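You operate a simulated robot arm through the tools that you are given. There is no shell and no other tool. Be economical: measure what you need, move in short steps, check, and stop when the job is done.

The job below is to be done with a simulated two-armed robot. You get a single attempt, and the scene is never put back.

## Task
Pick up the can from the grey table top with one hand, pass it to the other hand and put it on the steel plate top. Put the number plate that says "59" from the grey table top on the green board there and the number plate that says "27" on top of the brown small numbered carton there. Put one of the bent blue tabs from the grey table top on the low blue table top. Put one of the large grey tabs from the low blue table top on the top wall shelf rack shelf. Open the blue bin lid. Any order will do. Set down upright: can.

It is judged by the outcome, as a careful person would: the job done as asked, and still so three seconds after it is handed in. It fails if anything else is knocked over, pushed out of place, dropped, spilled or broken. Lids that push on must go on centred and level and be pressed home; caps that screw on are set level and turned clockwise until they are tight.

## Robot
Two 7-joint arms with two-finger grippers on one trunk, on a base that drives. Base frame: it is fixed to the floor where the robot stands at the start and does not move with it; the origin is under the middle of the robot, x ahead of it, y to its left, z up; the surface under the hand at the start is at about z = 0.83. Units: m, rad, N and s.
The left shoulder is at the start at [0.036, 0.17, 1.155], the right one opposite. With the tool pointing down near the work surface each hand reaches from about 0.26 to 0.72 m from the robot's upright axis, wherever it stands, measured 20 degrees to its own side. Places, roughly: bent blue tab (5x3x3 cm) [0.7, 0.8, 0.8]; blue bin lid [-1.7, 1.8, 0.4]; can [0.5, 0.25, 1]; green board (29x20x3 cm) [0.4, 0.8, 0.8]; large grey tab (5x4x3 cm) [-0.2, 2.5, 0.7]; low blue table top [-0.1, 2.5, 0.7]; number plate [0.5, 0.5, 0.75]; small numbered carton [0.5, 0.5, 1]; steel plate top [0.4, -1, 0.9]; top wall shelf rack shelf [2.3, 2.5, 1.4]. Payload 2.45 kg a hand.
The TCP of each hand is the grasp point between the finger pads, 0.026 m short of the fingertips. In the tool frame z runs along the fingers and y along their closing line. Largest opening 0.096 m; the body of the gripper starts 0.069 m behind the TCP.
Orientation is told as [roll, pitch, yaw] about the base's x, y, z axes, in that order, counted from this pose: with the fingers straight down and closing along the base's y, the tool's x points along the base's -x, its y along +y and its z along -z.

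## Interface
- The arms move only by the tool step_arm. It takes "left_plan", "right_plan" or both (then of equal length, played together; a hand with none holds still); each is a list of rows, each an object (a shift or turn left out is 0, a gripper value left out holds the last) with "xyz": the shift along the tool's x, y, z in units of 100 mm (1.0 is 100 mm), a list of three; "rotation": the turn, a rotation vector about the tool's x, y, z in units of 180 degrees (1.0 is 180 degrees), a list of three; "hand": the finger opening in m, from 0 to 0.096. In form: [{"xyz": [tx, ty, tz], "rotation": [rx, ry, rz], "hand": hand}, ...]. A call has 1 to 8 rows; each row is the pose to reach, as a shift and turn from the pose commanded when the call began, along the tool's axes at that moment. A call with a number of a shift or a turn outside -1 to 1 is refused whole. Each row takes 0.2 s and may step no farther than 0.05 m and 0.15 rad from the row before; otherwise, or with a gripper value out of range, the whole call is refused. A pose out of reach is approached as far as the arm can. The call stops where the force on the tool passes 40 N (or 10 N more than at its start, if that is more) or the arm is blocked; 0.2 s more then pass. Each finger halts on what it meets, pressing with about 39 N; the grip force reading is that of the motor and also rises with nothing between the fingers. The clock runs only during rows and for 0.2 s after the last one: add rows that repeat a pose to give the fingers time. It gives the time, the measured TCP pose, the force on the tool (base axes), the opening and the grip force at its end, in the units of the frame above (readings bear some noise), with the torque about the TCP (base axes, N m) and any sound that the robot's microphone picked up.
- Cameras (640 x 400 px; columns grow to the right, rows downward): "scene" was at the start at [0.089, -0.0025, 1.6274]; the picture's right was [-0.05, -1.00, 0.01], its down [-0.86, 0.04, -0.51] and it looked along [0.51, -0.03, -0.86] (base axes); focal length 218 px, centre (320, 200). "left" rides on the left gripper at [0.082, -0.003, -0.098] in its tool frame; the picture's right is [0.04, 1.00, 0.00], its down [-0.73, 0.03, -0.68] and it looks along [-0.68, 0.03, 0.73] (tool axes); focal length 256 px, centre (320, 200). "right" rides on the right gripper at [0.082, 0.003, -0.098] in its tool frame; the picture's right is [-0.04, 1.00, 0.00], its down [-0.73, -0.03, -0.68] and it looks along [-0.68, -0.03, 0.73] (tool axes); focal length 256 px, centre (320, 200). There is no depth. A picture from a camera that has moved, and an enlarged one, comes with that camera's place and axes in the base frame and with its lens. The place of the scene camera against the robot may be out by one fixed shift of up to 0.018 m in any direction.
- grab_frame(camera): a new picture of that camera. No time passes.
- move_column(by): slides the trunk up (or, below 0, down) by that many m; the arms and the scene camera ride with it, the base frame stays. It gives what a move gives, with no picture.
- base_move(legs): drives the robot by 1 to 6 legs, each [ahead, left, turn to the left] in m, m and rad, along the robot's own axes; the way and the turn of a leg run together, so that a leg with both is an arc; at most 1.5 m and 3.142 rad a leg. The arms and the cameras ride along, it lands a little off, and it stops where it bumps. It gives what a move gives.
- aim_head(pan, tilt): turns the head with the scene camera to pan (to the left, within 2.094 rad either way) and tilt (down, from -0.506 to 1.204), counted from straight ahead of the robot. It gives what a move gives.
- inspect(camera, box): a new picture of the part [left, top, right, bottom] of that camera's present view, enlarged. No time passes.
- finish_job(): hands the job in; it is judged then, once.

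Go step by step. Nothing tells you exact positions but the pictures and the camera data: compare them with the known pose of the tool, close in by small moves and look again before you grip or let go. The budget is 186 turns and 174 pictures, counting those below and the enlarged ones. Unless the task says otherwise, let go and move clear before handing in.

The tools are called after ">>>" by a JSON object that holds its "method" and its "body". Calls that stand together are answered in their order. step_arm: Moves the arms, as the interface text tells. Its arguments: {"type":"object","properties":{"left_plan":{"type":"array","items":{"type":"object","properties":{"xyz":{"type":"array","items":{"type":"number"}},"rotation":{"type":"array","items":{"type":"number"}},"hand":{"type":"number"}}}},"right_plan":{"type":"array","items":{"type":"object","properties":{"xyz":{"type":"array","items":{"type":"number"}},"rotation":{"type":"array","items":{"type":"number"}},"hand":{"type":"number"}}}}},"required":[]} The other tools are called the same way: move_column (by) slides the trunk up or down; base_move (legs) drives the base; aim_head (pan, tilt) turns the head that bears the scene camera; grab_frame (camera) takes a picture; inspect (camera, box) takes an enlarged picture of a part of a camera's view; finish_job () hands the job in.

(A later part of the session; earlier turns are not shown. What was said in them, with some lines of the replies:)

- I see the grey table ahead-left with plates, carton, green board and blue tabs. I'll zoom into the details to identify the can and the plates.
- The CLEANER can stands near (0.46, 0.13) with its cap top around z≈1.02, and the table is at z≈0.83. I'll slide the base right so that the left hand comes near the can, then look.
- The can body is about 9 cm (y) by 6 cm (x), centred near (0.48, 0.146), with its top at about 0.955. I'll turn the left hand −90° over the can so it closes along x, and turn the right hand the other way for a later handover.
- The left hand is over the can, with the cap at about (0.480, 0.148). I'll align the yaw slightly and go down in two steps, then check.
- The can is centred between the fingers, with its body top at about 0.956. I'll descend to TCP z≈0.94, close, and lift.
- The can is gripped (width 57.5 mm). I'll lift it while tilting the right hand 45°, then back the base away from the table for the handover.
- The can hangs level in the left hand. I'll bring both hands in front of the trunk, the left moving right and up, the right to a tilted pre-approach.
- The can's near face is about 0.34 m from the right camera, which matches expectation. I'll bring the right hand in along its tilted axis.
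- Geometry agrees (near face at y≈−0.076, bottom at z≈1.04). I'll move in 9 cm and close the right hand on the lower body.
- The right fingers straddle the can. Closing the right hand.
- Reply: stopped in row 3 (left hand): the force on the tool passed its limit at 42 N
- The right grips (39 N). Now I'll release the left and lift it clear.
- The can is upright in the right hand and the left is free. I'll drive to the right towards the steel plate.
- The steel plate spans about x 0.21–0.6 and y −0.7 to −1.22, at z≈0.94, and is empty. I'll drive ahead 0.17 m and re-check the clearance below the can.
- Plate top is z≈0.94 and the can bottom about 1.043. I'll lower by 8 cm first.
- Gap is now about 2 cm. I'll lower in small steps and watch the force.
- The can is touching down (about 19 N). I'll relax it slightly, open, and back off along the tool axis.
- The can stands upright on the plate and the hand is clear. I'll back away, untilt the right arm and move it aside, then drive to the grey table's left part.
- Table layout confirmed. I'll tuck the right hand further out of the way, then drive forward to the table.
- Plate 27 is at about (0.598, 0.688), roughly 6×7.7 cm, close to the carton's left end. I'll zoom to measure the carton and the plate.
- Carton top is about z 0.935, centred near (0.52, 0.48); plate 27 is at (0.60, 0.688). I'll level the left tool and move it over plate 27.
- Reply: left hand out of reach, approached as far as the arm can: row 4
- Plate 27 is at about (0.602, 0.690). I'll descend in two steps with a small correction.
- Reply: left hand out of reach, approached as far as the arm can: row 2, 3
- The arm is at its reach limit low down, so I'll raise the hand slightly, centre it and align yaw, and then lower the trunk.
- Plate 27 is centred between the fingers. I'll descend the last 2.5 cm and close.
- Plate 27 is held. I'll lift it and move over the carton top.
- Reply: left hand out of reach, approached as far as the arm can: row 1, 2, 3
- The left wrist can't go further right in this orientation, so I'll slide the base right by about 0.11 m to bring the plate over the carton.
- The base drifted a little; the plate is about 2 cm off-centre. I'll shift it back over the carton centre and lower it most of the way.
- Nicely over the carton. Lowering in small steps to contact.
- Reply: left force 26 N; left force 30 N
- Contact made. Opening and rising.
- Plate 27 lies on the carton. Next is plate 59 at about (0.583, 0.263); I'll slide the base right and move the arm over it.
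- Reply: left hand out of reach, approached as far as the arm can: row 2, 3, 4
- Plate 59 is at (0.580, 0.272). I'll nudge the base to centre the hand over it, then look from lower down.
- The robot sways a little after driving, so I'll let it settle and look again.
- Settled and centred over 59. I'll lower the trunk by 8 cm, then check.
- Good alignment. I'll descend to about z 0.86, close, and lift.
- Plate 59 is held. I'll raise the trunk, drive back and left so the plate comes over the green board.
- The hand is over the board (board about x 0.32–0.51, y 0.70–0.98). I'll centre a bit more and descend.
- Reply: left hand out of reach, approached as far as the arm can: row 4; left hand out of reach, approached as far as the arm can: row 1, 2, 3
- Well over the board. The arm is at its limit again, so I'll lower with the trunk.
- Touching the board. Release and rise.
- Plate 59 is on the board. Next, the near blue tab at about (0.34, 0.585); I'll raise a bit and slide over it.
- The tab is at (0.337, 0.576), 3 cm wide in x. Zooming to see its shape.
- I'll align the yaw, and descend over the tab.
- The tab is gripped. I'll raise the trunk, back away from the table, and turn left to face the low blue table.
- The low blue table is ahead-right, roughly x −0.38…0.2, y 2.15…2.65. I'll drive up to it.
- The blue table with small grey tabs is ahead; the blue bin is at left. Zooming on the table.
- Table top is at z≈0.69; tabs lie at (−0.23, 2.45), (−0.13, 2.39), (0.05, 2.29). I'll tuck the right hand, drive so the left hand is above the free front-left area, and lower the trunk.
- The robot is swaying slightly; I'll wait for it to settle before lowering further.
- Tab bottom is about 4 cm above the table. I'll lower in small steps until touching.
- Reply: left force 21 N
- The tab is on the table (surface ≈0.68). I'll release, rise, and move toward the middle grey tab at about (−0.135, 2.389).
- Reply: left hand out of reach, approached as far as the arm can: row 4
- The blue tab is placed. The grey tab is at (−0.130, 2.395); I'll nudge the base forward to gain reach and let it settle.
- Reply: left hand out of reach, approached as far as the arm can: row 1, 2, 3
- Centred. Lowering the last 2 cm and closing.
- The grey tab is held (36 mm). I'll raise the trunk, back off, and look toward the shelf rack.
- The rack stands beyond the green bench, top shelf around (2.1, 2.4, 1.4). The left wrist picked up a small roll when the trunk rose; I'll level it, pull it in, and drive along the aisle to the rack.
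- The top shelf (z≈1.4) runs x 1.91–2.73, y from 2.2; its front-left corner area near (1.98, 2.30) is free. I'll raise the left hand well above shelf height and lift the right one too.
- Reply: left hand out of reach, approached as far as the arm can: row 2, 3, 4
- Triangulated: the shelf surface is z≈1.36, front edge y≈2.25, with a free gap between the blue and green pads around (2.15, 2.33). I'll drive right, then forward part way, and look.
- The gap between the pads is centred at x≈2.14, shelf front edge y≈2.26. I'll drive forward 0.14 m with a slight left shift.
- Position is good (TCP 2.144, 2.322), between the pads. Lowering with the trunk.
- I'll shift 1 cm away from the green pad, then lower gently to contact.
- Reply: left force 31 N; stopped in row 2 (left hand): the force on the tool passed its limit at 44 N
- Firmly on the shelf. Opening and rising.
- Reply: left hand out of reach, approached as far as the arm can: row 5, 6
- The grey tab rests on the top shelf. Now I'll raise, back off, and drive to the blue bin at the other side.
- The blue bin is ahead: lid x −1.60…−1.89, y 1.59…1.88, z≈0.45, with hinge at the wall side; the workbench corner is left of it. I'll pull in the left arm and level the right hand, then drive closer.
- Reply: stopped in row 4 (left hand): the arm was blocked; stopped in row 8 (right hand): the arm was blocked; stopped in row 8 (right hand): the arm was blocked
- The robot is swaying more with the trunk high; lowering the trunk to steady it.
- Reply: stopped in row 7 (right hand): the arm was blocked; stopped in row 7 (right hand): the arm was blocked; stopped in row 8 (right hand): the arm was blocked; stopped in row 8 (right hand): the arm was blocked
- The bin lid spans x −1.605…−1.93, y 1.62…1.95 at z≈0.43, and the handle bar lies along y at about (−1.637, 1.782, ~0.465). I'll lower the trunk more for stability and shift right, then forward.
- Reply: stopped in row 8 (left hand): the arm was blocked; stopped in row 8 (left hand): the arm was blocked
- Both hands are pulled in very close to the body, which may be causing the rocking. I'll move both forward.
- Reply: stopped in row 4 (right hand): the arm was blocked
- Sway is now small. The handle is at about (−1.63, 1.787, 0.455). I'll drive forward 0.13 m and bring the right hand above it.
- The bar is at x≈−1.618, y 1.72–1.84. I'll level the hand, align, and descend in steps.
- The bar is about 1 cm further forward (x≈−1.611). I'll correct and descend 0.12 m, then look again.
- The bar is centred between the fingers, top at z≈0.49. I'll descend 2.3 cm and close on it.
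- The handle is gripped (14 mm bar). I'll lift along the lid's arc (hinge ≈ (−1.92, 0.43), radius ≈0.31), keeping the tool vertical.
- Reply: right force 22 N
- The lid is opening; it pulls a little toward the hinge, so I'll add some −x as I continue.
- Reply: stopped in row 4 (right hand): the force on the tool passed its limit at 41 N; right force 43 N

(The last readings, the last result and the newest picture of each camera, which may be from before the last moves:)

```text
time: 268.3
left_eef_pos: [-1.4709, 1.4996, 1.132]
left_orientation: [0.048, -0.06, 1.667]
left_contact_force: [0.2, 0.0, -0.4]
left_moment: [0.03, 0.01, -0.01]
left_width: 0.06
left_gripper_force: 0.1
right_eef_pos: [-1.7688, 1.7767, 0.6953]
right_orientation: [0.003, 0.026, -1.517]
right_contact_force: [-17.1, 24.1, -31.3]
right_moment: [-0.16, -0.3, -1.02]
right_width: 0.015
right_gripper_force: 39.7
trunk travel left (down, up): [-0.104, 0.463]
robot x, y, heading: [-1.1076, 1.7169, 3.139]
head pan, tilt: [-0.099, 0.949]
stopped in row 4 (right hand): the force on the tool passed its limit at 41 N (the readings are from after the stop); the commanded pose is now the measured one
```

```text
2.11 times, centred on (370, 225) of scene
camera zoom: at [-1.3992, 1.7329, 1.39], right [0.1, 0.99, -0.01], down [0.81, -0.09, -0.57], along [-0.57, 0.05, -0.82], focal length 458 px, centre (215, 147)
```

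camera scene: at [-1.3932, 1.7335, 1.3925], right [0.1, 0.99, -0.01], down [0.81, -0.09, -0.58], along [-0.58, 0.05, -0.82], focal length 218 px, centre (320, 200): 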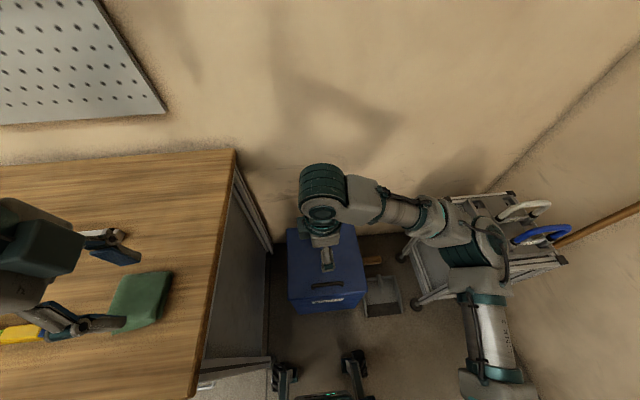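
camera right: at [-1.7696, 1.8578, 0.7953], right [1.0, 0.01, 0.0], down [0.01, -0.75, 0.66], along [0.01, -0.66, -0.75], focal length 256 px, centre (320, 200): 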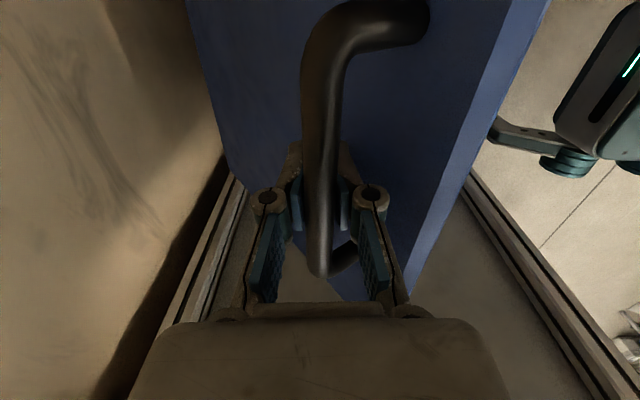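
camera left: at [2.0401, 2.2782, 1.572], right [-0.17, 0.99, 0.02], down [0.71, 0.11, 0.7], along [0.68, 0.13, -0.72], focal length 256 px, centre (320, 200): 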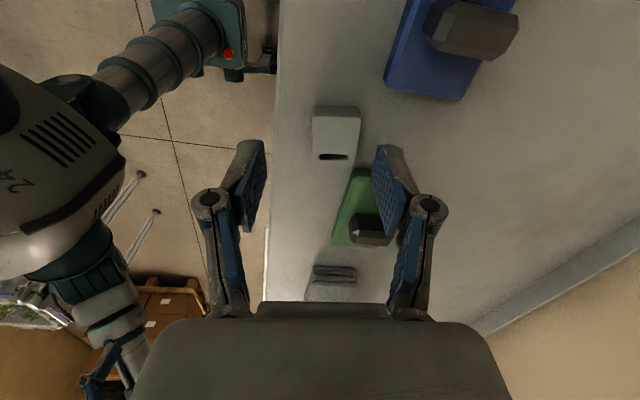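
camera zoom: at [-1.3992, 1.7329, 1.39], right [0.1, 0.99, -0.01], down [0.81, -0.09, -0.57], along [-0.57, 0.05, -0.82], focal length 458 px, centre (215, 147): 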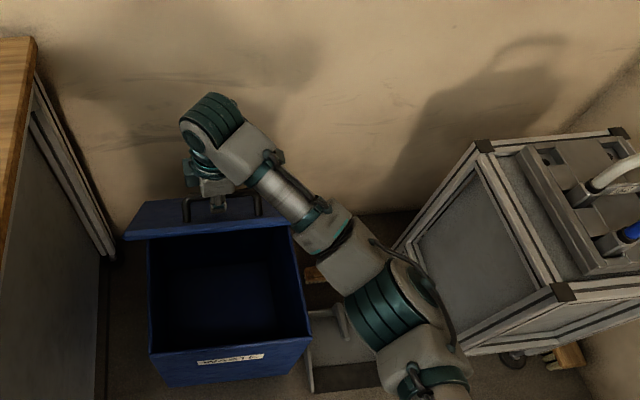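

Lid is ~50° open. The commanded pose was reset; I'll go on with a slightly smaller radius, mainly toward −x.

>>> {"method": "step_arm", "body": {"right_plan": [{"xyz": [0.0, -0.1, -0.03]}, {"xyz": [0.01, -0.25, -0.08]}, {"xyz": [0.02, -0.42, -0.13]}, {"xyz": [0.03, -0.6, -0.18]}]}}

>>> {"method": "inspect", "body": {"camera": "scene", "box": [260, 130, 480, 320]}}

```text
time: 269.3
left_eef_pos: [-1.4691, 1.5019, 1.1347]
left_orientation: [0.054, -0.057, 1.669]
left_contact_force: [-0.3, -0.2, 0.1]
left_moment: [-0.01, 0.06, 0.02]
left_width: 0.06
left_gripper_force: 0.2
right_eef_pos: [-1.8293, 1.7753, 0.7206]
right_orientation: [-0.007, 0.015, -1.509]
right_contact_force: [0.6, 28.0, 1.0]
right_moment: [-0.19, -0.03, -1.04]
right_width: 0.0144
right_gripper_force: 40.0
trunk travel left (down, up): [-0.104, 0.463]
robot x, y, heading: [-1.1114, 1.7156, 3.142]
head pan, tilt: [-0.099, 0.949]
```

```text
2.11 times, centred on (370, 225) of scene
camera zoom: at [-1.392, 1.7358, 1.3926], right [0.1, 0.99, -0.02], down [0.81, -0.09, -0.58], along [-0.58, 0.05, -0.82], focal length 458 px, centre (215, 147)
```

zoom: 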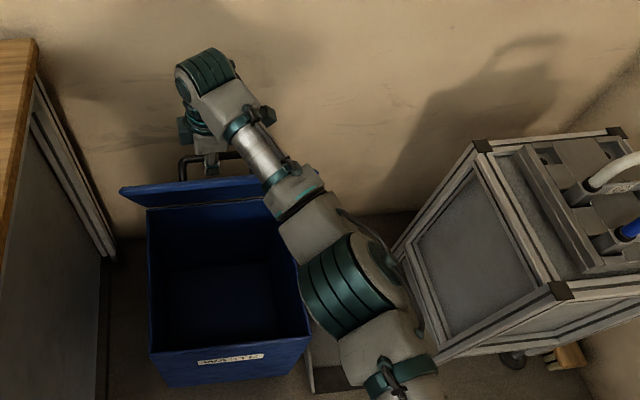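

About 63° open. I'll continue over the top, tilting the hand slightly back toward the robot to keep clear of the wall, and relieve the sideways force.

>>> {"method": "step_arm", "body": {"right_plan": [{"xyz": [0.04, -0.18, -0.05], "rotation": [0.02, 0, 0]}, {"xyz": [0.07, -0.39, -0.09], "rotation": [0.04, 0, 0]}, {"xyz": [0.08, -0.6, -0.115], "rotation": [0.06, 0, 0]}, {"xyz": [0.09, -0.84, -0.13], "rotation": [0.08, 0, 0]}]}}

>>> {"method": "inspect", "body": {"camera": "scene", "box": [260, 110, 480, 300]}}

>>> {"method": "grab_frame", "body": {"camera": "right"}}

```text
time: 270.3
left_eef_pos: [-1.4718, 1.4981, 1.1319]
left_orientation: [0.049, -0.059, 1.67]
left_contact_force: [0.1, 1.7, 0.1]
left_moment: [0.01, -0.05, 0.01]
left_width: 0.06
left_gripper_force: 0.1
right_eef_pos: [-1.8992, 1.7739, 0.7291]
right_orientation: [-0.249, 0.012, -1.5]
right_contact_force: [2.2, -19.3, -21.1]
right_moment: [-0.16, -0.02, -0.96]
right_width: 0.016
right_gripper_force: 39.5
right hand out of reach, approached as far as the arm can: row 3, 4
trunk travel left (down, up): [-0.104, 0.463]
robot x, y, heading: [-1.1083, 1.721, -3.148]
head pan, tilt: [-0.099, 0.949]
```

```text
2.11 times, centred on (370, 205) of scene
camera zoom: at [-1.3984, 1.7288, 1.3909], right [0.1, 0.99, -0.01], down [0.81, -0.09, -0.57], along [-0.57, 0.05, -0.82], focal length 458 px, centre (215, 190)
```

zoom: 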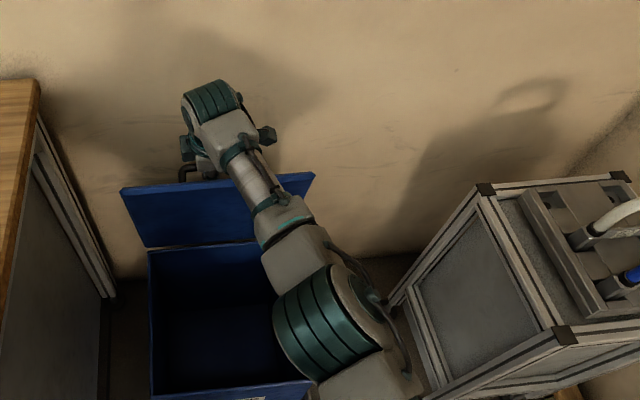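

```text
48 pictures are left
camera right: at [-1.8757, 1.8573, 0.8251], right [0.97, 0.03, -0.25], down [0.19, -0.73, 0.66], along [-0.16, -0.68, -0.71], focal length 256 px, centre (320, 200)
```

right: 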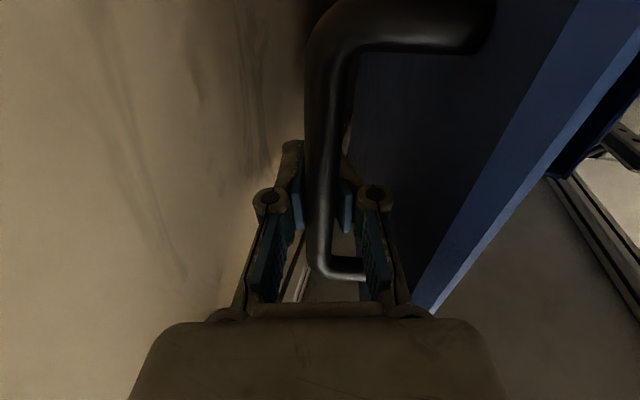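

About 76° open and the arm is at its reach limit; I'll drive the base forward 6 cm to carry the lid past vertical.

>>> {"method": "base_move", "body": {"legs": [[0.06, 0, 0]]}}

>>> {"method": "inspect", "body": {"camera": "scene", "box": [260, 110, 480, 300]}}

>>> {"method": "grab_frame", "body": {"camera": "right"}}

```text
time: 271.3
left_eef_pos: [-1.5285, 1.5164, 1.1324]
left_orientation: [0.05, -0.063, 1.658]
left_contact_force: [0.1, -0.1, -0.8]
left_moment: [0.06, -0.04, 0.0]
left_width: 0.0601
left_gripper_force: 0.1
right_eef_pos: [-1.9505, 1.8051, 0.735]
right_orientation: [-0.255, 0.028, -1.52]
right_contact_force: [0.1, -13.4, 6.7]
right_moment: [0.86, -0.17, -1.24]
right_width: 0.0131
right_gripper_force: 39.8
trunk travel left (down, up): [-0.104, 0.463]
robot x, y, heading: [-1.1637, 1.7376, 3.127]
head pan, tilt: [-0.099, 0.949]
```

```text
2.11 times, centred on (370, 205) of scene
camera zoom: at [-1.4487, 1.7566, 1.3924], right [0.11, 0.99, -0.02], down [0.81, -0.1, -0.58], along [-0.57, 0.05, -0.82], focal length 458 px, centre (215, 190)
```

zoom: 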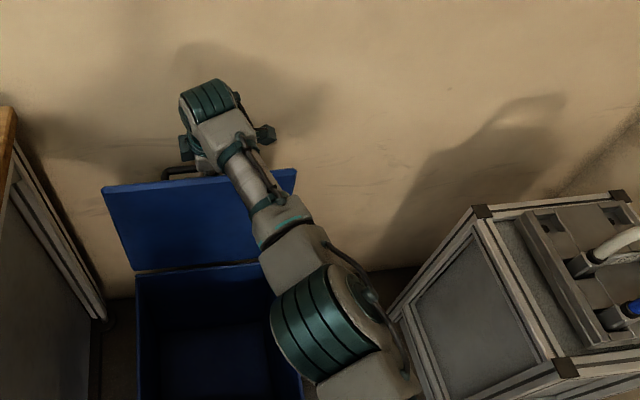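

```text
46 pictures are left
camera right: at [-1.9256, 1.8864, 0.8313], right [0.97, 0.02, -0.25], down [0.18, -0.74, 0.65], along [-0.18, -0.67, -0.72], focal length 256 px, centre (320, 200)
```

right: 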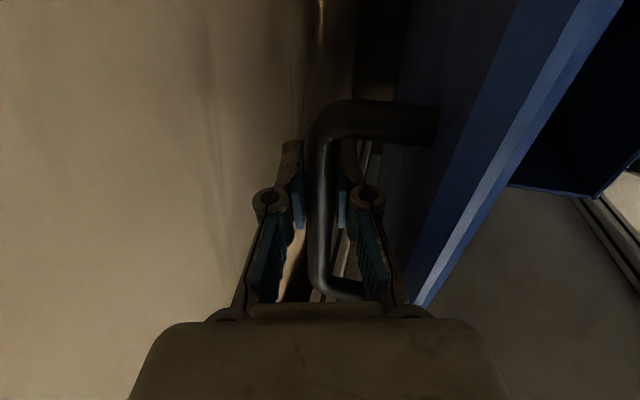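

Lid is at about 86°. Another 4.5 cm forward, with a small left correction.

>>> {"method": "base_move", "body": {"legs": [[0.045, 0.012, 0]]}}

>>> {"method": "inspect", "body": {"camera": "scene", "box": [260, 110, 480, 300]}}

>>> {"method": "grab_frame", "body": {"camera": "right"}}

```text
time: 272.7
left_eef_pos: [-1.5559, 1.4599, 1.1225]
left_orientation: [0.059, -0.12, 1.649]
left_contact_force: [-0.1, 0.3, 0.4]
left_moment: [0.01, 0.02, 0.0]
left_width: 0.0601
left_gripper_force: 0.1
right_eef_pos: [-1.979, 1.7955, 0.7338]
right_orientation: [-0.218, 0.101, -1.565]
right_contact_force: [7.5, 35.0, -19.5]
right_moment: [-0.7, -0.46, -0.69]
right_width: 0.0134
right_gripper_force: 40.0
trunk travel left (down, up): [-0.104, 0.463]
robot x, y, heading: [-1.2065, 1.7324, 3.12]
head pan, tilt: [-0.099, 0.949]
stopped in leg 1: the force on the tool passed its limit at 43 N (the readings are from after the stop); the commanded pose is now the measured one
```

```text
2.11 times, centred on (370, 205) of scene
camera zoom: at [-1.4935, 1.7441, 1.39], right [0.12, 0.99, 0.0], down [0.81, -0.1, -0.58], along [-0.57, 0.07, -0.82], focal length 458 px, centre (215, 190)
```

zoom: 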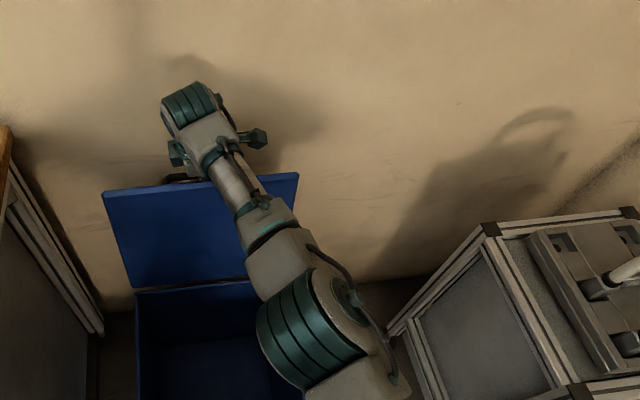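

```text
44 pictures are left
camera right: at [-1.9541, 1.8676, 0.8373], right [0.98, -0.01, -0.22], down [0.12, -0.8, 0.59], along [-0.18, -0.6, -0.78], focal length 256 px, centre (320, 200)
```

right: 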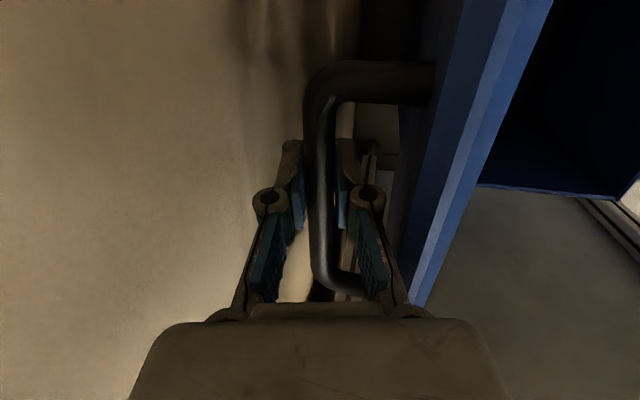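

Lid is at about 91°. I'll loosen the grip slightly (caging the bar) so the forces relax, then look.

>>> {"method": "step_arm", "body": {"right_plan": [{"hand": 0.03}, {"hand": 0.03}, {"hand": 0.03}, {"hand": 0.03}, {"hand": 0.03}, {"hand": 0.03}]}}

>>> {"method": "grab_frame", "body": {"camera": "right"}}

```text
time: 274.1
left_eef_pos: [-1.5547, 1.4636, 1.1243]
left_orientation: [0.059, -0.115, 1.65]
left_contact_force: [-0.2, 0.2, 0.2]
left_moment: [-0.02, 0.04, 0.01]
left_width: 0.0601
left_gripper_force: 0.1
right_eef_pos: [-1.9805, 1.7863, 0.7399]
right_orientation: [-0.233, 0.088, -1.55]
right_contact_force: [-0.3, 0.6, 0.2]
right_moment: [0.02, 0.02, -0.03]
right_width: 0.03
right_gripper_force: 0.0
trunk travel left (down, up): [-0.104, 0.463]
robot x, y, heading: [-1.2058, 1.7342, 3.127]
head pan, tilt: [-0.099, 0.949]
```

```text
43 pictures are left
camera right: at [-1.9554, 1.8612, 0.8419], right [0.97, 0.0, -0.23], down [0.15, -0.79, 0.6], along [-0.18, -0.62, -0.77], focal length 256 px, centre (320, 200)
```

right: 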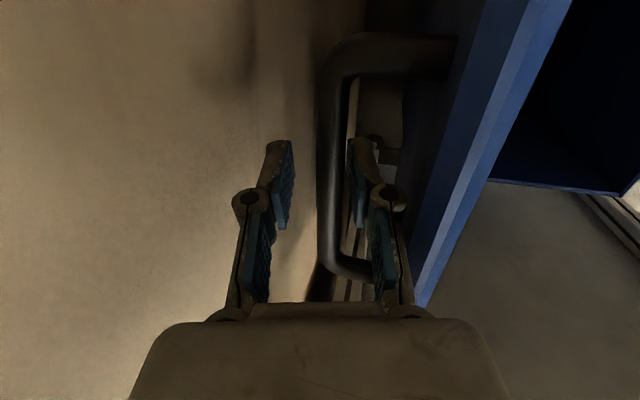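

>>> {"method": "step_arm", "body": {"right_plan": [{}, {}, {}, {}, {}, {}]}}

>>> {"method": "step_arm", "body": {"right_plan": [{"xyz": [0, -0.1, 0]}, {"xyz": [0, -0.2, 0]}, {"xyz": [0, -0.3, 0]}, {"xyz": [0, -0.4, 0]}]}}

>>> {"method": "grab_frame", "body": {"camera": "right"}}

>>> {"method": "grab_frame", "body": {"camera": "scene"}}

```text
time: 275.5
left_eef_pos: [-1.5554, 1.4644, 1.124]
left_orientation: [0.058, -0.112, 1.649]
left_contact_force: [0.6, 0.0, -0.1]
left_moment: [-0.01, -0.02, 0.02]
left_width: 0.0598
left_gripper_force: 0.0
right_eef_pos: [-1.9806, 1.7869, 0.7399]
right_orientation: [-0.233, 0.089, -1.549]
right_contact_force: [-0.2, 0.2, 0.3]
right_moment: [0.03, -0.02, -0.01]
right_width: 0.0297
right_gripper_force: 0.1
trunk travel left (down, up): [-0.104, 0.463]
robot x, y, heading: [-1.208, 1.7344, 3.123]
head pan, tilt: [-0.099, 0.949]
```

```text
time: 276.5
left_eef_pos: [-1.5544, 1.4638, 1.1244]
left_orientation: [0.061, -0.114, 1.65]
left_contact_force: [0.1, -0.3, -0.4]
left_moment: [0.01, 0.02, 0.0]
left_width: 0.0602
left_gripper_force: 0.0
right_eef_pos: [-1.9823, 1.7924, 0.7447]
right_orientation: [-0.234, 0.09, -1.55]
right_contact_force: [-0.3, 0.6, 0.6]
right_moment: [0.0, -0.05, 0.0]
right_width: 0.0301
right_gripper_force: 0.0
right hand out of reach, approached as far as the arm can: row 1, 2, 3, 4
trunk travel left (down, up): [-0.104, 0.463]
robot x, y, heading: [-1.2118, 1.7316, 3.122]
head pan, tilt: [-0.099, 0.949]
```

```text
42 pictures are left
camera right: at [-1.9567, 1.8666, 0.846], right [0.97, 0.0, -0.23], down [0.15, -0.79, 0.6], along [-0.18, -0.62, -0.77], focal length 256 px, centre (320, 200)
```

right: 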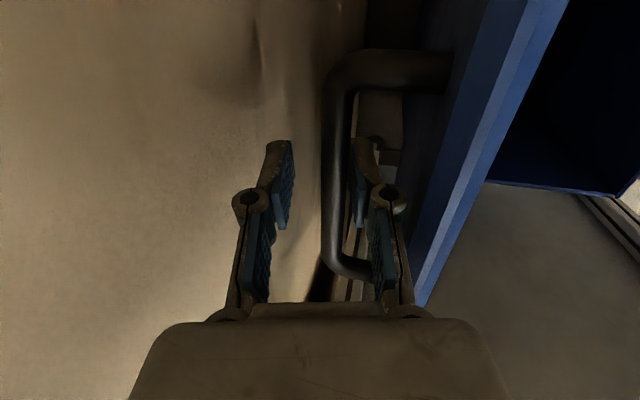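

```text
41 pictures are left
camera scene: at [-1.4907, 1.7384, 1.3909], right [0.12, 0.99, 0.0], down [0.81, -0.1, -0.58], along [-0.57, 0.07, -0.82], focal length 218 px, centre (320, 200)
```

scene: 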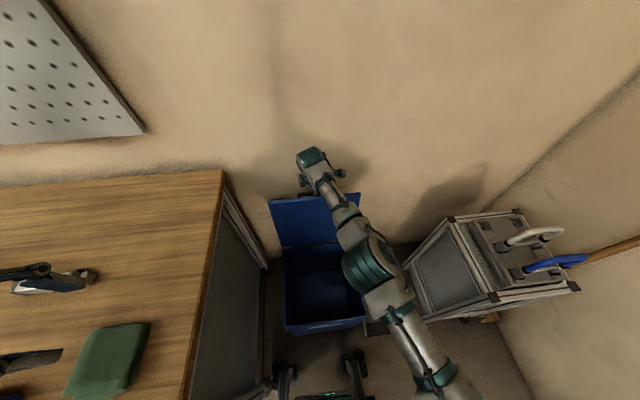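

The bar rests against the robot-side finger. I'll drive forward 3 cm more to push the lid beyond vertical.

>>> {"method": "base_move", "body": {"legs": [[0.03, 0, 0]]}}

>>> {"method": "step_arm", "body": {"right_plan": [{}, {}, {}]}}

>>> {"method": "grab_frame", "body": {"camera": "right"}}

>>> {"method": "inspect", "body": {"camera": "scene", "box": [240, 120, 480, 400]}}

```text
time: 277.8
left_eef_pos: [-1.5725, 1.463, 1.129]
left_orientation: [0.07, -0.114, 1.649]
left_contact_force: [0.1, 1.0, -0.4]
left_moment: [0.01, 0.03, 0.02]
left_width: 0.0599
left_gripper_force: 0.0
right_eef_pos: [-2.0005, 1.7914, 0.7452]
right_orientation: [-0.227, 0.093, -1.553]
right_contact_force: [4.6, 5.6, -4.7]
right_moment: [0.03, -0.3, -0.1]
right_width: 0.0326
right_gripper_force: 1.9
trunk travel left (down, up): [-0.104, 0.463]
robot x, y, heading: [-1.2344, 1.7418, 3.127]
head pan, tilt: [-0.099, 0.949]
stopped in leg 1: the force on the tool passed its limit at 41 N (the readings are from after the stop); the commanded pose is now the measured one
```

```text
time: 278.6
left_eef_pos: [-1.575, 1.4633, 1.1273]
left_orientation: [0.069, -0.114, 1.649]
left_contact_force: [-0.2, 0.1, 0.9]
left_moment: [0.01, 0.01, 0.03]
left_width: 0.0602
left_gripper_force: 0.0
right_eef_pos: [-2.0008, 1.7912, 0.7459]
right_orientation: [-0.227, 0.091, -1.551]
right_contact_force: [4.6, 8.9, -11.5]
right_moment: [-0.12, -0.33, -0.05]
right_width: 0.0336
right_gripper_force: 2.5
trunk travel left (down, up): [-0.104, 0.463]
robot x, y, heading: [-1.235, 1.735, 3.118]
head pan, tilt: [-0.099, 0.949]
```

```text
40 pictures are left
camera right: at [-1.9769, 1.8662, 0.848], right [0.97, 0.0, -0.23], down [0.14, -0.79, 0.6], along [-0.18, -0.62, -0.77], focal length 256 px, centre (320, 200)
```

right: 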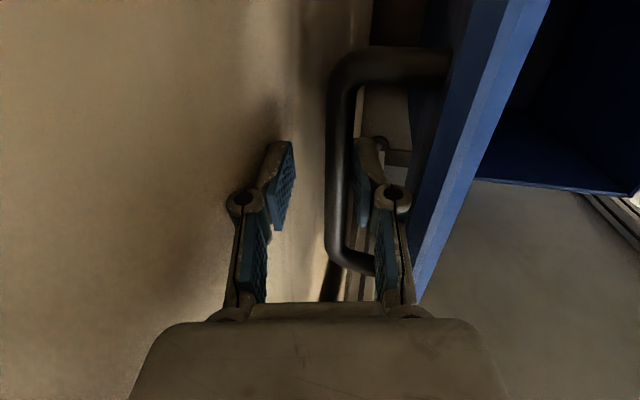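

```text
1.43 times, centred on (360, 260) of scene
camera zoom: at [-1.5091, 1.7423, 1.3939], right [0.12, 0.99, 0.0], down [0.81, -0.1, -0.58], along [-0.58, 0.06, -0.81], focal length 311 px, centre (263, 114)
```

zoom: 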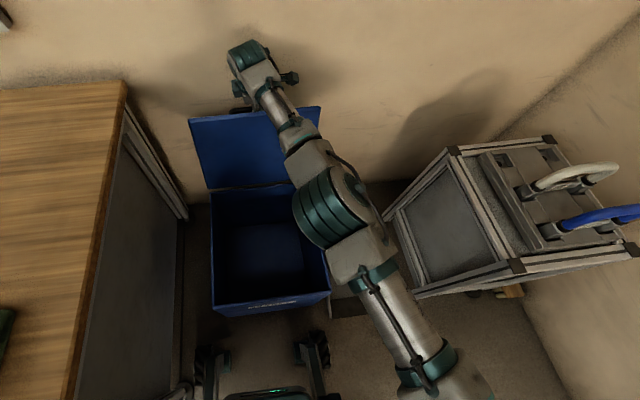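

The far finger has reached the wall; the lid is at ~93°. I'll exit straight up in small steps while watching whether the lid stays.

>>> {"method": "step_arm", "body": {"right_plan": [{"xyz": [0, -0.05, -0.15], "hand": 0.03}, {"xyz": [0, -0.08, -0.35], "hand": 0.03}, {"xyz": [0, -0.12, -0.55], "hand": 0.03}]}}

>>> {"method": "grab_frame", "body": {"camera": "right"}}

>>> {"method": "inspect", "body": {"camera": "scene", "box": [240, 120, 480, 400]}}

```text
time: 279.0
left_eef_pos: [-1.5713, 1.4617, 1.1283]
left_orientation: [0.07, -0.118, 1.648]
left_contact_force: [-0.2, 0.5, -0.4]
left_moment: [0.03, 0.0, -0.01]
left_width: 0.0601
left_gripper_force: 0.0
right_eef_pos: [-1.996, 1.7894, 0.7559]
right_orientation: [-0.21, 0.087, -1.553]
right_contact_force: [4.5, 5.2, -7.8]
right_moment: [-0.04, -0.54, -0.15]
right_width: 0.0345
right_gripper_force: 3.7
right hand out of reach, approached as far as the arm can: row 2
trunk travel left (down, up): [-0.104, 0.463]
robot x, y, heading: [-1.2337, 1.7376, 3.125]
head pan, tilt: [-0.099, 0.949]
stopped in row 2 (right hand): the force on the tool passed its limit at 54 N (the readings are from after the stop); the commanded pose is now the measured one
```

```text
38 pictures are left
camera right: at [-1.9739, 1.8646, 0.8585], right [0.98, 0.0, -0.21], down [0.13, -0.79, 0.6], along [-0.17, -0.62, -0.77], focal length 256 px, centre (320, 200)
```

right: 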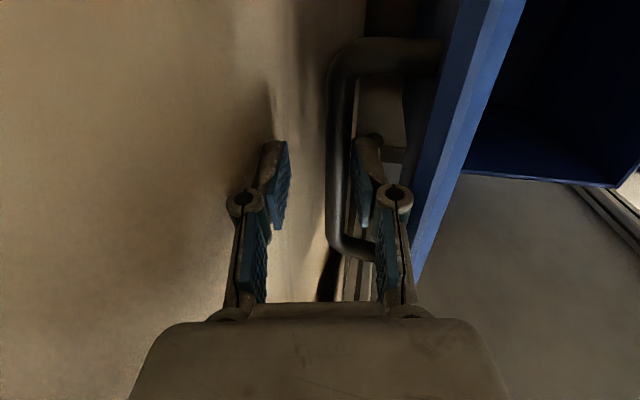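

```text
1.43 times, centred on (360, 260) of scene
camera zoom: at [-1.5093, 1.7419, 1.3937], right [0.12, 0.99, 0.0], down [0.81, -0.1, -0.58], along [-0.58, 0.06, -0.81], focal length 311 px, centre (263, 114)
```

zoom: 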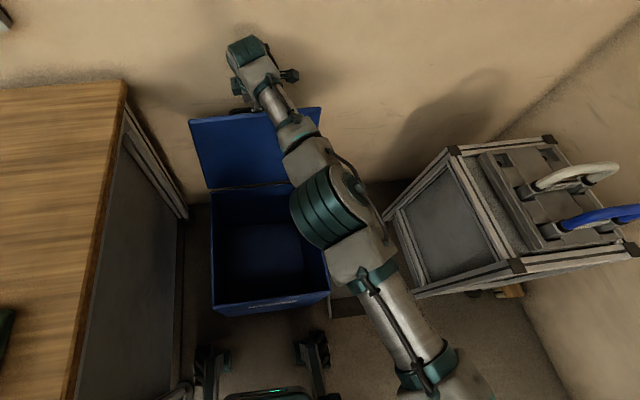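

The wrist touches the wall; I'll come slightly away from the wall while rising.

>>> {"method": "step_arm", "body": {"right_plan": [{"xyz": [0, 0.08, -0.02], "hand": 0.03}, {"xyz": [0, 0.06, -0.15], "hand": 0.03}, {"xyz": [0, 0.03, -0.35], "hand": 0.03}, {"xyz": [0, 0.0, -0.55], "hand": 0.03}]}}

>>> {"method": "grab_frame", "body": {"camera": "right"}}

>>> {"method": "inspect", "body": {"camera": "scene", "box": [240, 120, 480, 400]}}

```text
time: 280.0
left_eef_pos: [-1.5703, 1.4621, 1.1275]
left_orientation: [0.072, -0.114, 1.65]
left_contact_force: [-0.1, 0.2, -0.3]
left_moment: [-0.02, -0.04, -0.01]
left_width: 0.0601
left_gripper_force: 0.1
right_eef_pos: [-1.9877, 1.7819, 0.8128]
right_orientation: [-0.214, 0.088, -1.551]
right_contact_force: [0.4, 0.4, 0.3]
right_moment: [0.01, 0.02, 0.0]
right_width: 0.0299
right_gripper_force: 0.0
right hand out of reach, approached as far as the arm can: row 1, 2, 3
trunk travel left (down, up): [-0.104, 0.463]
robot x, y, heading: [-1.2349, 1.7361, 3.119]
head pan, tilt: [-0.099, 0.949]
```

```text
36 pictures are left
camera right: at [-1.965, 1.8567, 0.915], right [0.98, 0.0, -0.21], down [0.13, -0.79, 0.6], along [-0.17, -0.62, -0.77], focal length 256 px, centre (320, 200)
```

right: 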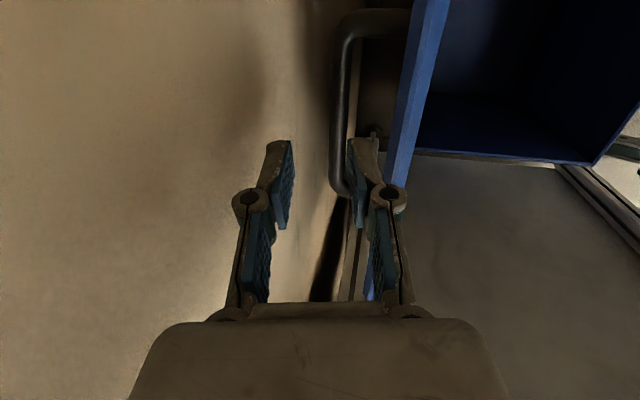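

```text
1.43 times, centred on (360, 260) of scene
camera zoom: at [-1.509, 1.742, 1.3938], right [0.12, 0.99, 0.0], down [0.81, -0.1, -0.58], along [-0.58, 0.06, -0.81], focal length 311 px, centre (263, 114)
```

zoom: 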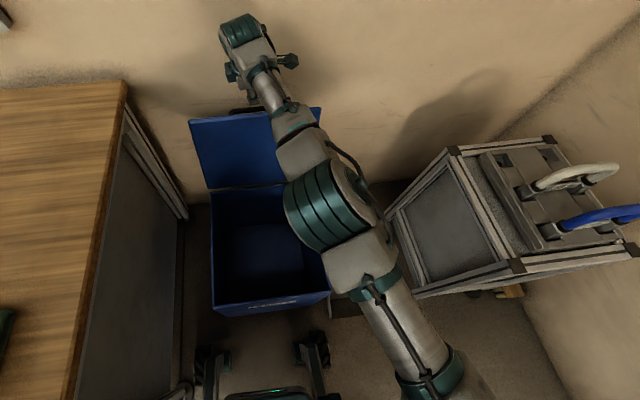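

No force now and the lid is staying up. I'll rise another 8 cm to clear it completely.

>>> {"method": "step_arm", "body": {"right_plan": [{"xyz": [0, -0.02, -0.2]}, {"xyz": [0, -0.06, -0.45]}, {"xyz": [0, -0.1, -0.7]}, {"xyz": [0, -0.14, -0.95]}]}}

>>> {"method": "inspect", "body": {"camera": "scene", "box": [240, 120, 480, 400]}}

>>> {"method": "grab_frame", "body": {"camera": "right"}}

```text
time: 281.0
left_eef_pos: [-1.5713, 1.4625, 1.1291]
left_orientation: [0.073, -0.116, 1.649]
left_contact_force: [-0.3, -1.2, -0.6]
left_moment: [0.0, -0.05, 0.03]
left_width: 0.0598
left_gripper_force: 0.0
right_eef_pos: [-1.9705, 1.7817, 0.9028]
right_orientation: [-0.214, 0.088, -1.55]
right_contact_force: [0.3, -0.3, -0.2]
right_moment: [-0.01, 0.02, 0.0]
right_width: 0.0302
right_gripper_force: 0.1
right hand out of reach, approached as far as the arm can: row 3, 4
trunk travel left (down, up): [-0.104, 0.463]
robot x, y, heading: [-1.2345, 1.7326, 3.122]
head pan, tilt: [-0.099, 0.949]
```

```text
1.43 times, centred on (360, 260) of scene
camera zoom: at [-1.509, 1.742, 1.3938], right [0.12, 0.99, 0.0], down [0.81, -0.1, -0.58], along [-0.58, 0.06, -0.81], focal length 311 px, centre (263, 114)
```

zoom: 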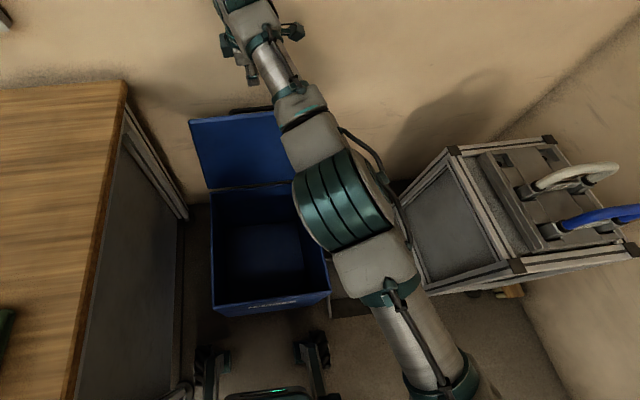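

```text
33 pictures are left
camera right: at [-1.9465, 1.8563, 1.0059], right [0.98, 0.0, -0.22], down [0.13, -0.79, 0.6], along [-0.17, -0.62, -0.77], focal length 256 px, centre (320, 200)
```

right: 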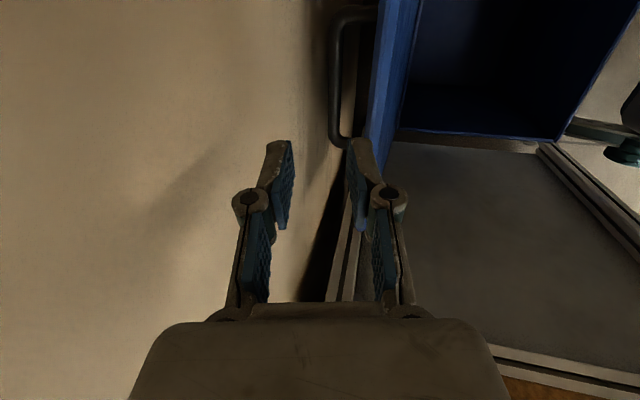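

The lid stands open by itself. I'll raise the trunk and back away over it, then check everything.

>>> {"method": "move_column", "body": {"by": 0.15}}

>>> {"method": "base_move", "body": {"legs": [[-0.45, 0, 0]]}}

>>> {"method": "step_arm", "body": {"right_plan": [{}, {}, {}, {}, {}, {}]}}

>>> {"method": "aim_head", "body": {"pan": 0.0, "tilt": 0.75}}

>>> {"method": "grab_frame", "body": {"camera": "scene"}}

```text
time: 282.8
left_eef_pos: [-1.5768, 1.4584, 1.2734]
left_orientation: [0.064, -0.12, 1.651]
left_contact_force: [-0.4, 0.3, -0.1]
left_moment: [0.06, -0.02, 0.03]
left_width: 0.06
left_gripper_force: 0.1
right_eef_pos: [-1.9205, 1.7765, 1.2007]
right_orientation: [-0.44, 0.098, -1.573]
right_contact_force: [-0.5, -0.4, -0.5]
right_moment: [-0.02, 0.01, 0.0]
right_width: 0.0299
right_gripper_force: 0.0
trunk travel left (down, up): [-0.254, 0.313]
robot x, y, heading: [-1.2333, 1.7363, 3.124]
head pan, tilt: [-0.099, 0.949]
```

```text
time: 285.5
left_eef_pos: [-1.1164, 1.446, 1.2751]
left_orientation: [0.064, -0.121, 1.653]
left_contact_force: [0.0, 0.1, -0.2]
left_moment: [0.01, 0.04, -0.02]
left_width: 0.06
left_gripper_force: 0.1
right_eef_pos: [-1.4588, 1.7656, 1.202]
right_orientation: [-0.439, 0.101, -1.57]
right_contact_force: [-0.4, 1.1, 1.1]
right_moment: [0.02, -0.06, 0.01]
right_width: 0.0299
right_gripper_force: 0.1
trunk travel left (down, up): [-0.254, 0.313]
robot x, y, heading: [-0.7747, 1.7281, 3.127]
head pan, tilt: [-0.099, 0.949]
```

```text
time: 286.9
left_eef_pos: [-1.1099, 1.4529, 1.2777]
left_orientation: [0.069, -0.117, 1.655]
left_contact_force: [-0.1, 1.2, -1.0]
left_moment: [-0.01, -0.04, 0.04]
left_width: 0.0601
left_gripper_force: 0.1
right_eef_pos: [-1.4572, 1.7685, 1.2066]
right_orientation: [-0.445, 0.095, -1.569]
right_contact_force: [0.8, 0.0, 0.1]
right_moment: [-0.04, -0.01, 0.02]
right_width: 0.03
right_gripper_force: 0.0
trunk travel left (down, up): [-0.254, 0.313]
robot x, y, heading: [-0.7735, 1.7268, 3.126]
head pan, tilt: [-0.099, 0.949]
```

```text
time: 287.7
left_eef_pos: [-1.11, 1.4447, 1.2747]
left_orientation: [0.068, -0.124, 1.654]
left_contact_force: [-0.4, 0.2, 0.8]
left_moment: [0.0, 0.0, 0.0]
left_width: 0.06
left_gripper_force: 0.0
right_eef_pos: [-1.4589, 1.7626, 1.2064]
right_orientation: [-0.444, 0.102, -1.57]
right_contact_force: [0.3, -0.1, 0.0]
right_moment: [0.01, -0.04, -0.01]
right_width: 0.0301
right_gripper_force: 0.1
trunk travel left (down, up): [-0.254, 0.313]
robot x, y, heading: [-0.7737, 1.7282, 3.128]
head pan, tilt: [0.0, 0.75]
```

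```text
32 pictures are left
camera scene: at [-0.9215, 1.7092, 1.5765], right [0.01, 1.0, 0.01], down [0.69, -0.01, -0.73], along [-0.73, 0.01, -0.69], focal length 218 px, centre (320, 200)
```

scene: 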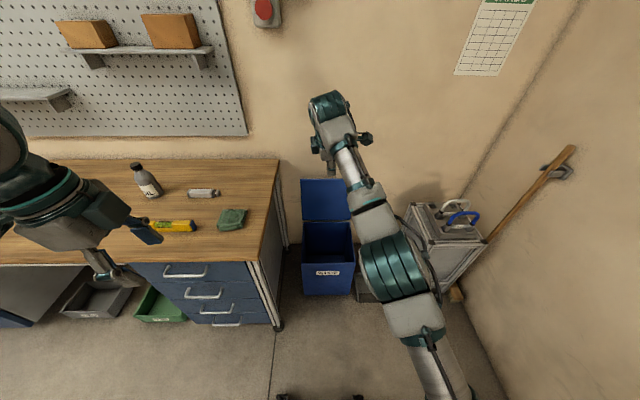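

The bin lid stands open and nothing around it moved. A quick look back at the tables for verification.

>>> {"method": "aim_head", "body": {"pan": 2.09, "tilt": 0.4}}

>>> {"method": "inspect", "body": {"camera": "scene", "box": [0, 120, 320, 400]}}

>>> {"method": "aim_head", "body": {"pan": -1.6, "tilt": 0.5}}

>>> {"method": "grab_frame", "body": {"camera": "scene"}}

>>> {"method": "aim_head", "body": {"pan": 0, "tilt": 0.75}}

>>> {"method": "inspect", "body": {"camera": "scene", "box": [260, 140, 420, 320]}}

```text
time: 289.7
left_eef_pos: [-1.1098, 1.4476, 1.2761]
left_orientation: [0.07, -0.119, 1.655]
left_contact_force: [0.7, 0.1, -0.5]
left_moment: [0.01, -0.03, 0.04]
left_width: 0.0601
left_gripper_force: 0.1
right_eef_pos: [-1.4583, 1.7659, 1.2062]
right_orientation: [-0.443, 0.098, -1.57]
right_contact_force: [-0.1, 0.5, 0.9]
right_moment: [0.02, 0.03, 0.0]
right_width: 0.0299
right_gripper_force: 0.1
trunk travel left (down, up): [-0.254, 0.313]
robot x, y, heading: [-0.7771, 1.7257, 3.128]
head pan, tilt: [2.089, 0.4]
```

```text
1.43 times, centred on (160, 260) of scene
camera zoom: at [-0.7939, 1.6323, 1.6081], right [-0.88, -0.48, 0.0], down [-0.18, 0.34, -0.92], along [0.45, -0.81, -0.39], focal length 311 px, centre (549, 114)
```

zoom: 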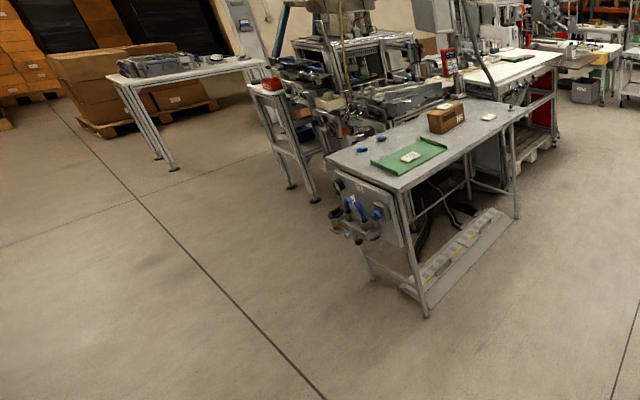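

```text
time: 292.7
left_eef_pos: [-1.1107, 1.4465, 1.2762]
left_orientation: [0.07, -0.122, 1.654]
left_contact_force: [0.6, -0.3, 1.1]
left_moment: [-0.01, 0.03, 0.04]
left_width: 0.0602
left_gripper_force: 0.1
right_eef_pos: [-1.4581, 1.7638, 1.2067]
right_orientation: [-0.443, 0.099, -1.57]
right_contact_force: [-0.6, 0.2, -0.8]
right_moment: [0.0, 0.0, -0.01]
right_width: 0.0298
right_gripper_force: 0.0
trunk travel left (down, up): [-0.254, 0.313]
robot x, y, heading: [-0.7735, 1.7306, 3.13]
head pan, tilt: [-1.6, 0.499]
```

```text
30 pictures are left
camera scene: at [-0.8347, 1.8041, 1.5991], right [1.0, -0.04, 0.0], down [-0.02, -0.48, -0.88], along [0.04, 0.88, -0.48], focal length 218 px, centre (320, 200)
```

scene: 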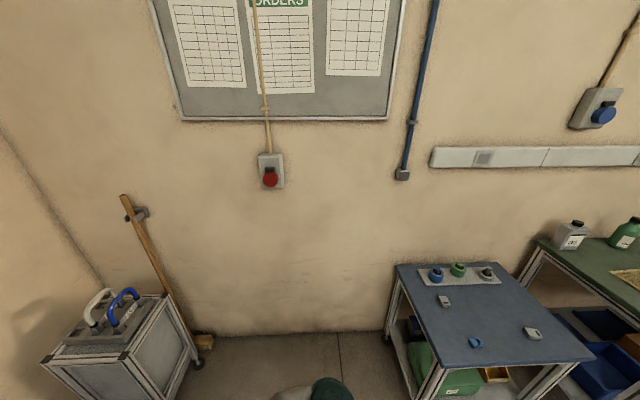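

```text
time: 294.4
left_eef_pos: [-1.111, 1.4466, 1.2766]
left_orientation: [0.071, -0.121, 1.654]
left_contact_force: [0.0, -0.2, -0.6]
left_moment: [-0.02, -0.02, 0.03]
left_width: 0.0599
left_gripper_force: 0.0
right_eef_pos: [-1.4573, 1.7642, 1.2058]
right_orientation: [-0.444, 0.098, -1.568]
right_contact_force: [-0.2, 0.1, 0.5]
right_moment: [-0.03, -0.02, 0.0]
right_width: 0.0297
right_gripper_force: 0.1
trunk travel left (down, up): [-0.254, 0.313]
robot x, y, heading: [-0.7772, 1.7287, 3.131]
head pan, tilt: [0.0, 0.75]
```

```text
2.22 times, centred on (340, 230) of scene
camera zoom: at [-0.9215, 1.7143, 1.5766], right [0.01, 1.0, 0.0], down [0.68, -0.01, -0.73], along [-0.73, 0.01, -0.68], focal length 484 px, centre (276, 133)
```

zoom: 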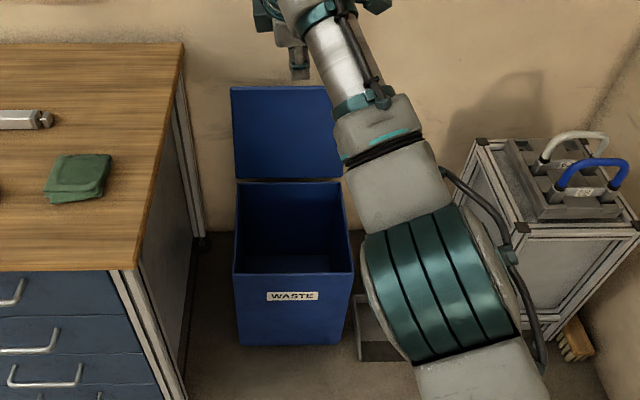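

Everything looks as asked: plate 59 is on the green board, 27 is on the carton, the blue tab is on the low table, and the lid is standing open. The can and the grey tab were checked when I set them down. Handing in.

>>> {"method": "finish_job", "body": {}}

```text
The job is handed in.
```

The job is handed in, with every item done:
- **Can:** it went from the left hand to the right and stands upright on the steel plate.
- **Number plates:** 59 is on the green board and 27 is on top of the brown carton.
- **Tabs:** one bent blue tab is on the low blue table, and one large grey tab is on the top shelf.
- **Blue bin:** the lid is open and stays up by itself.
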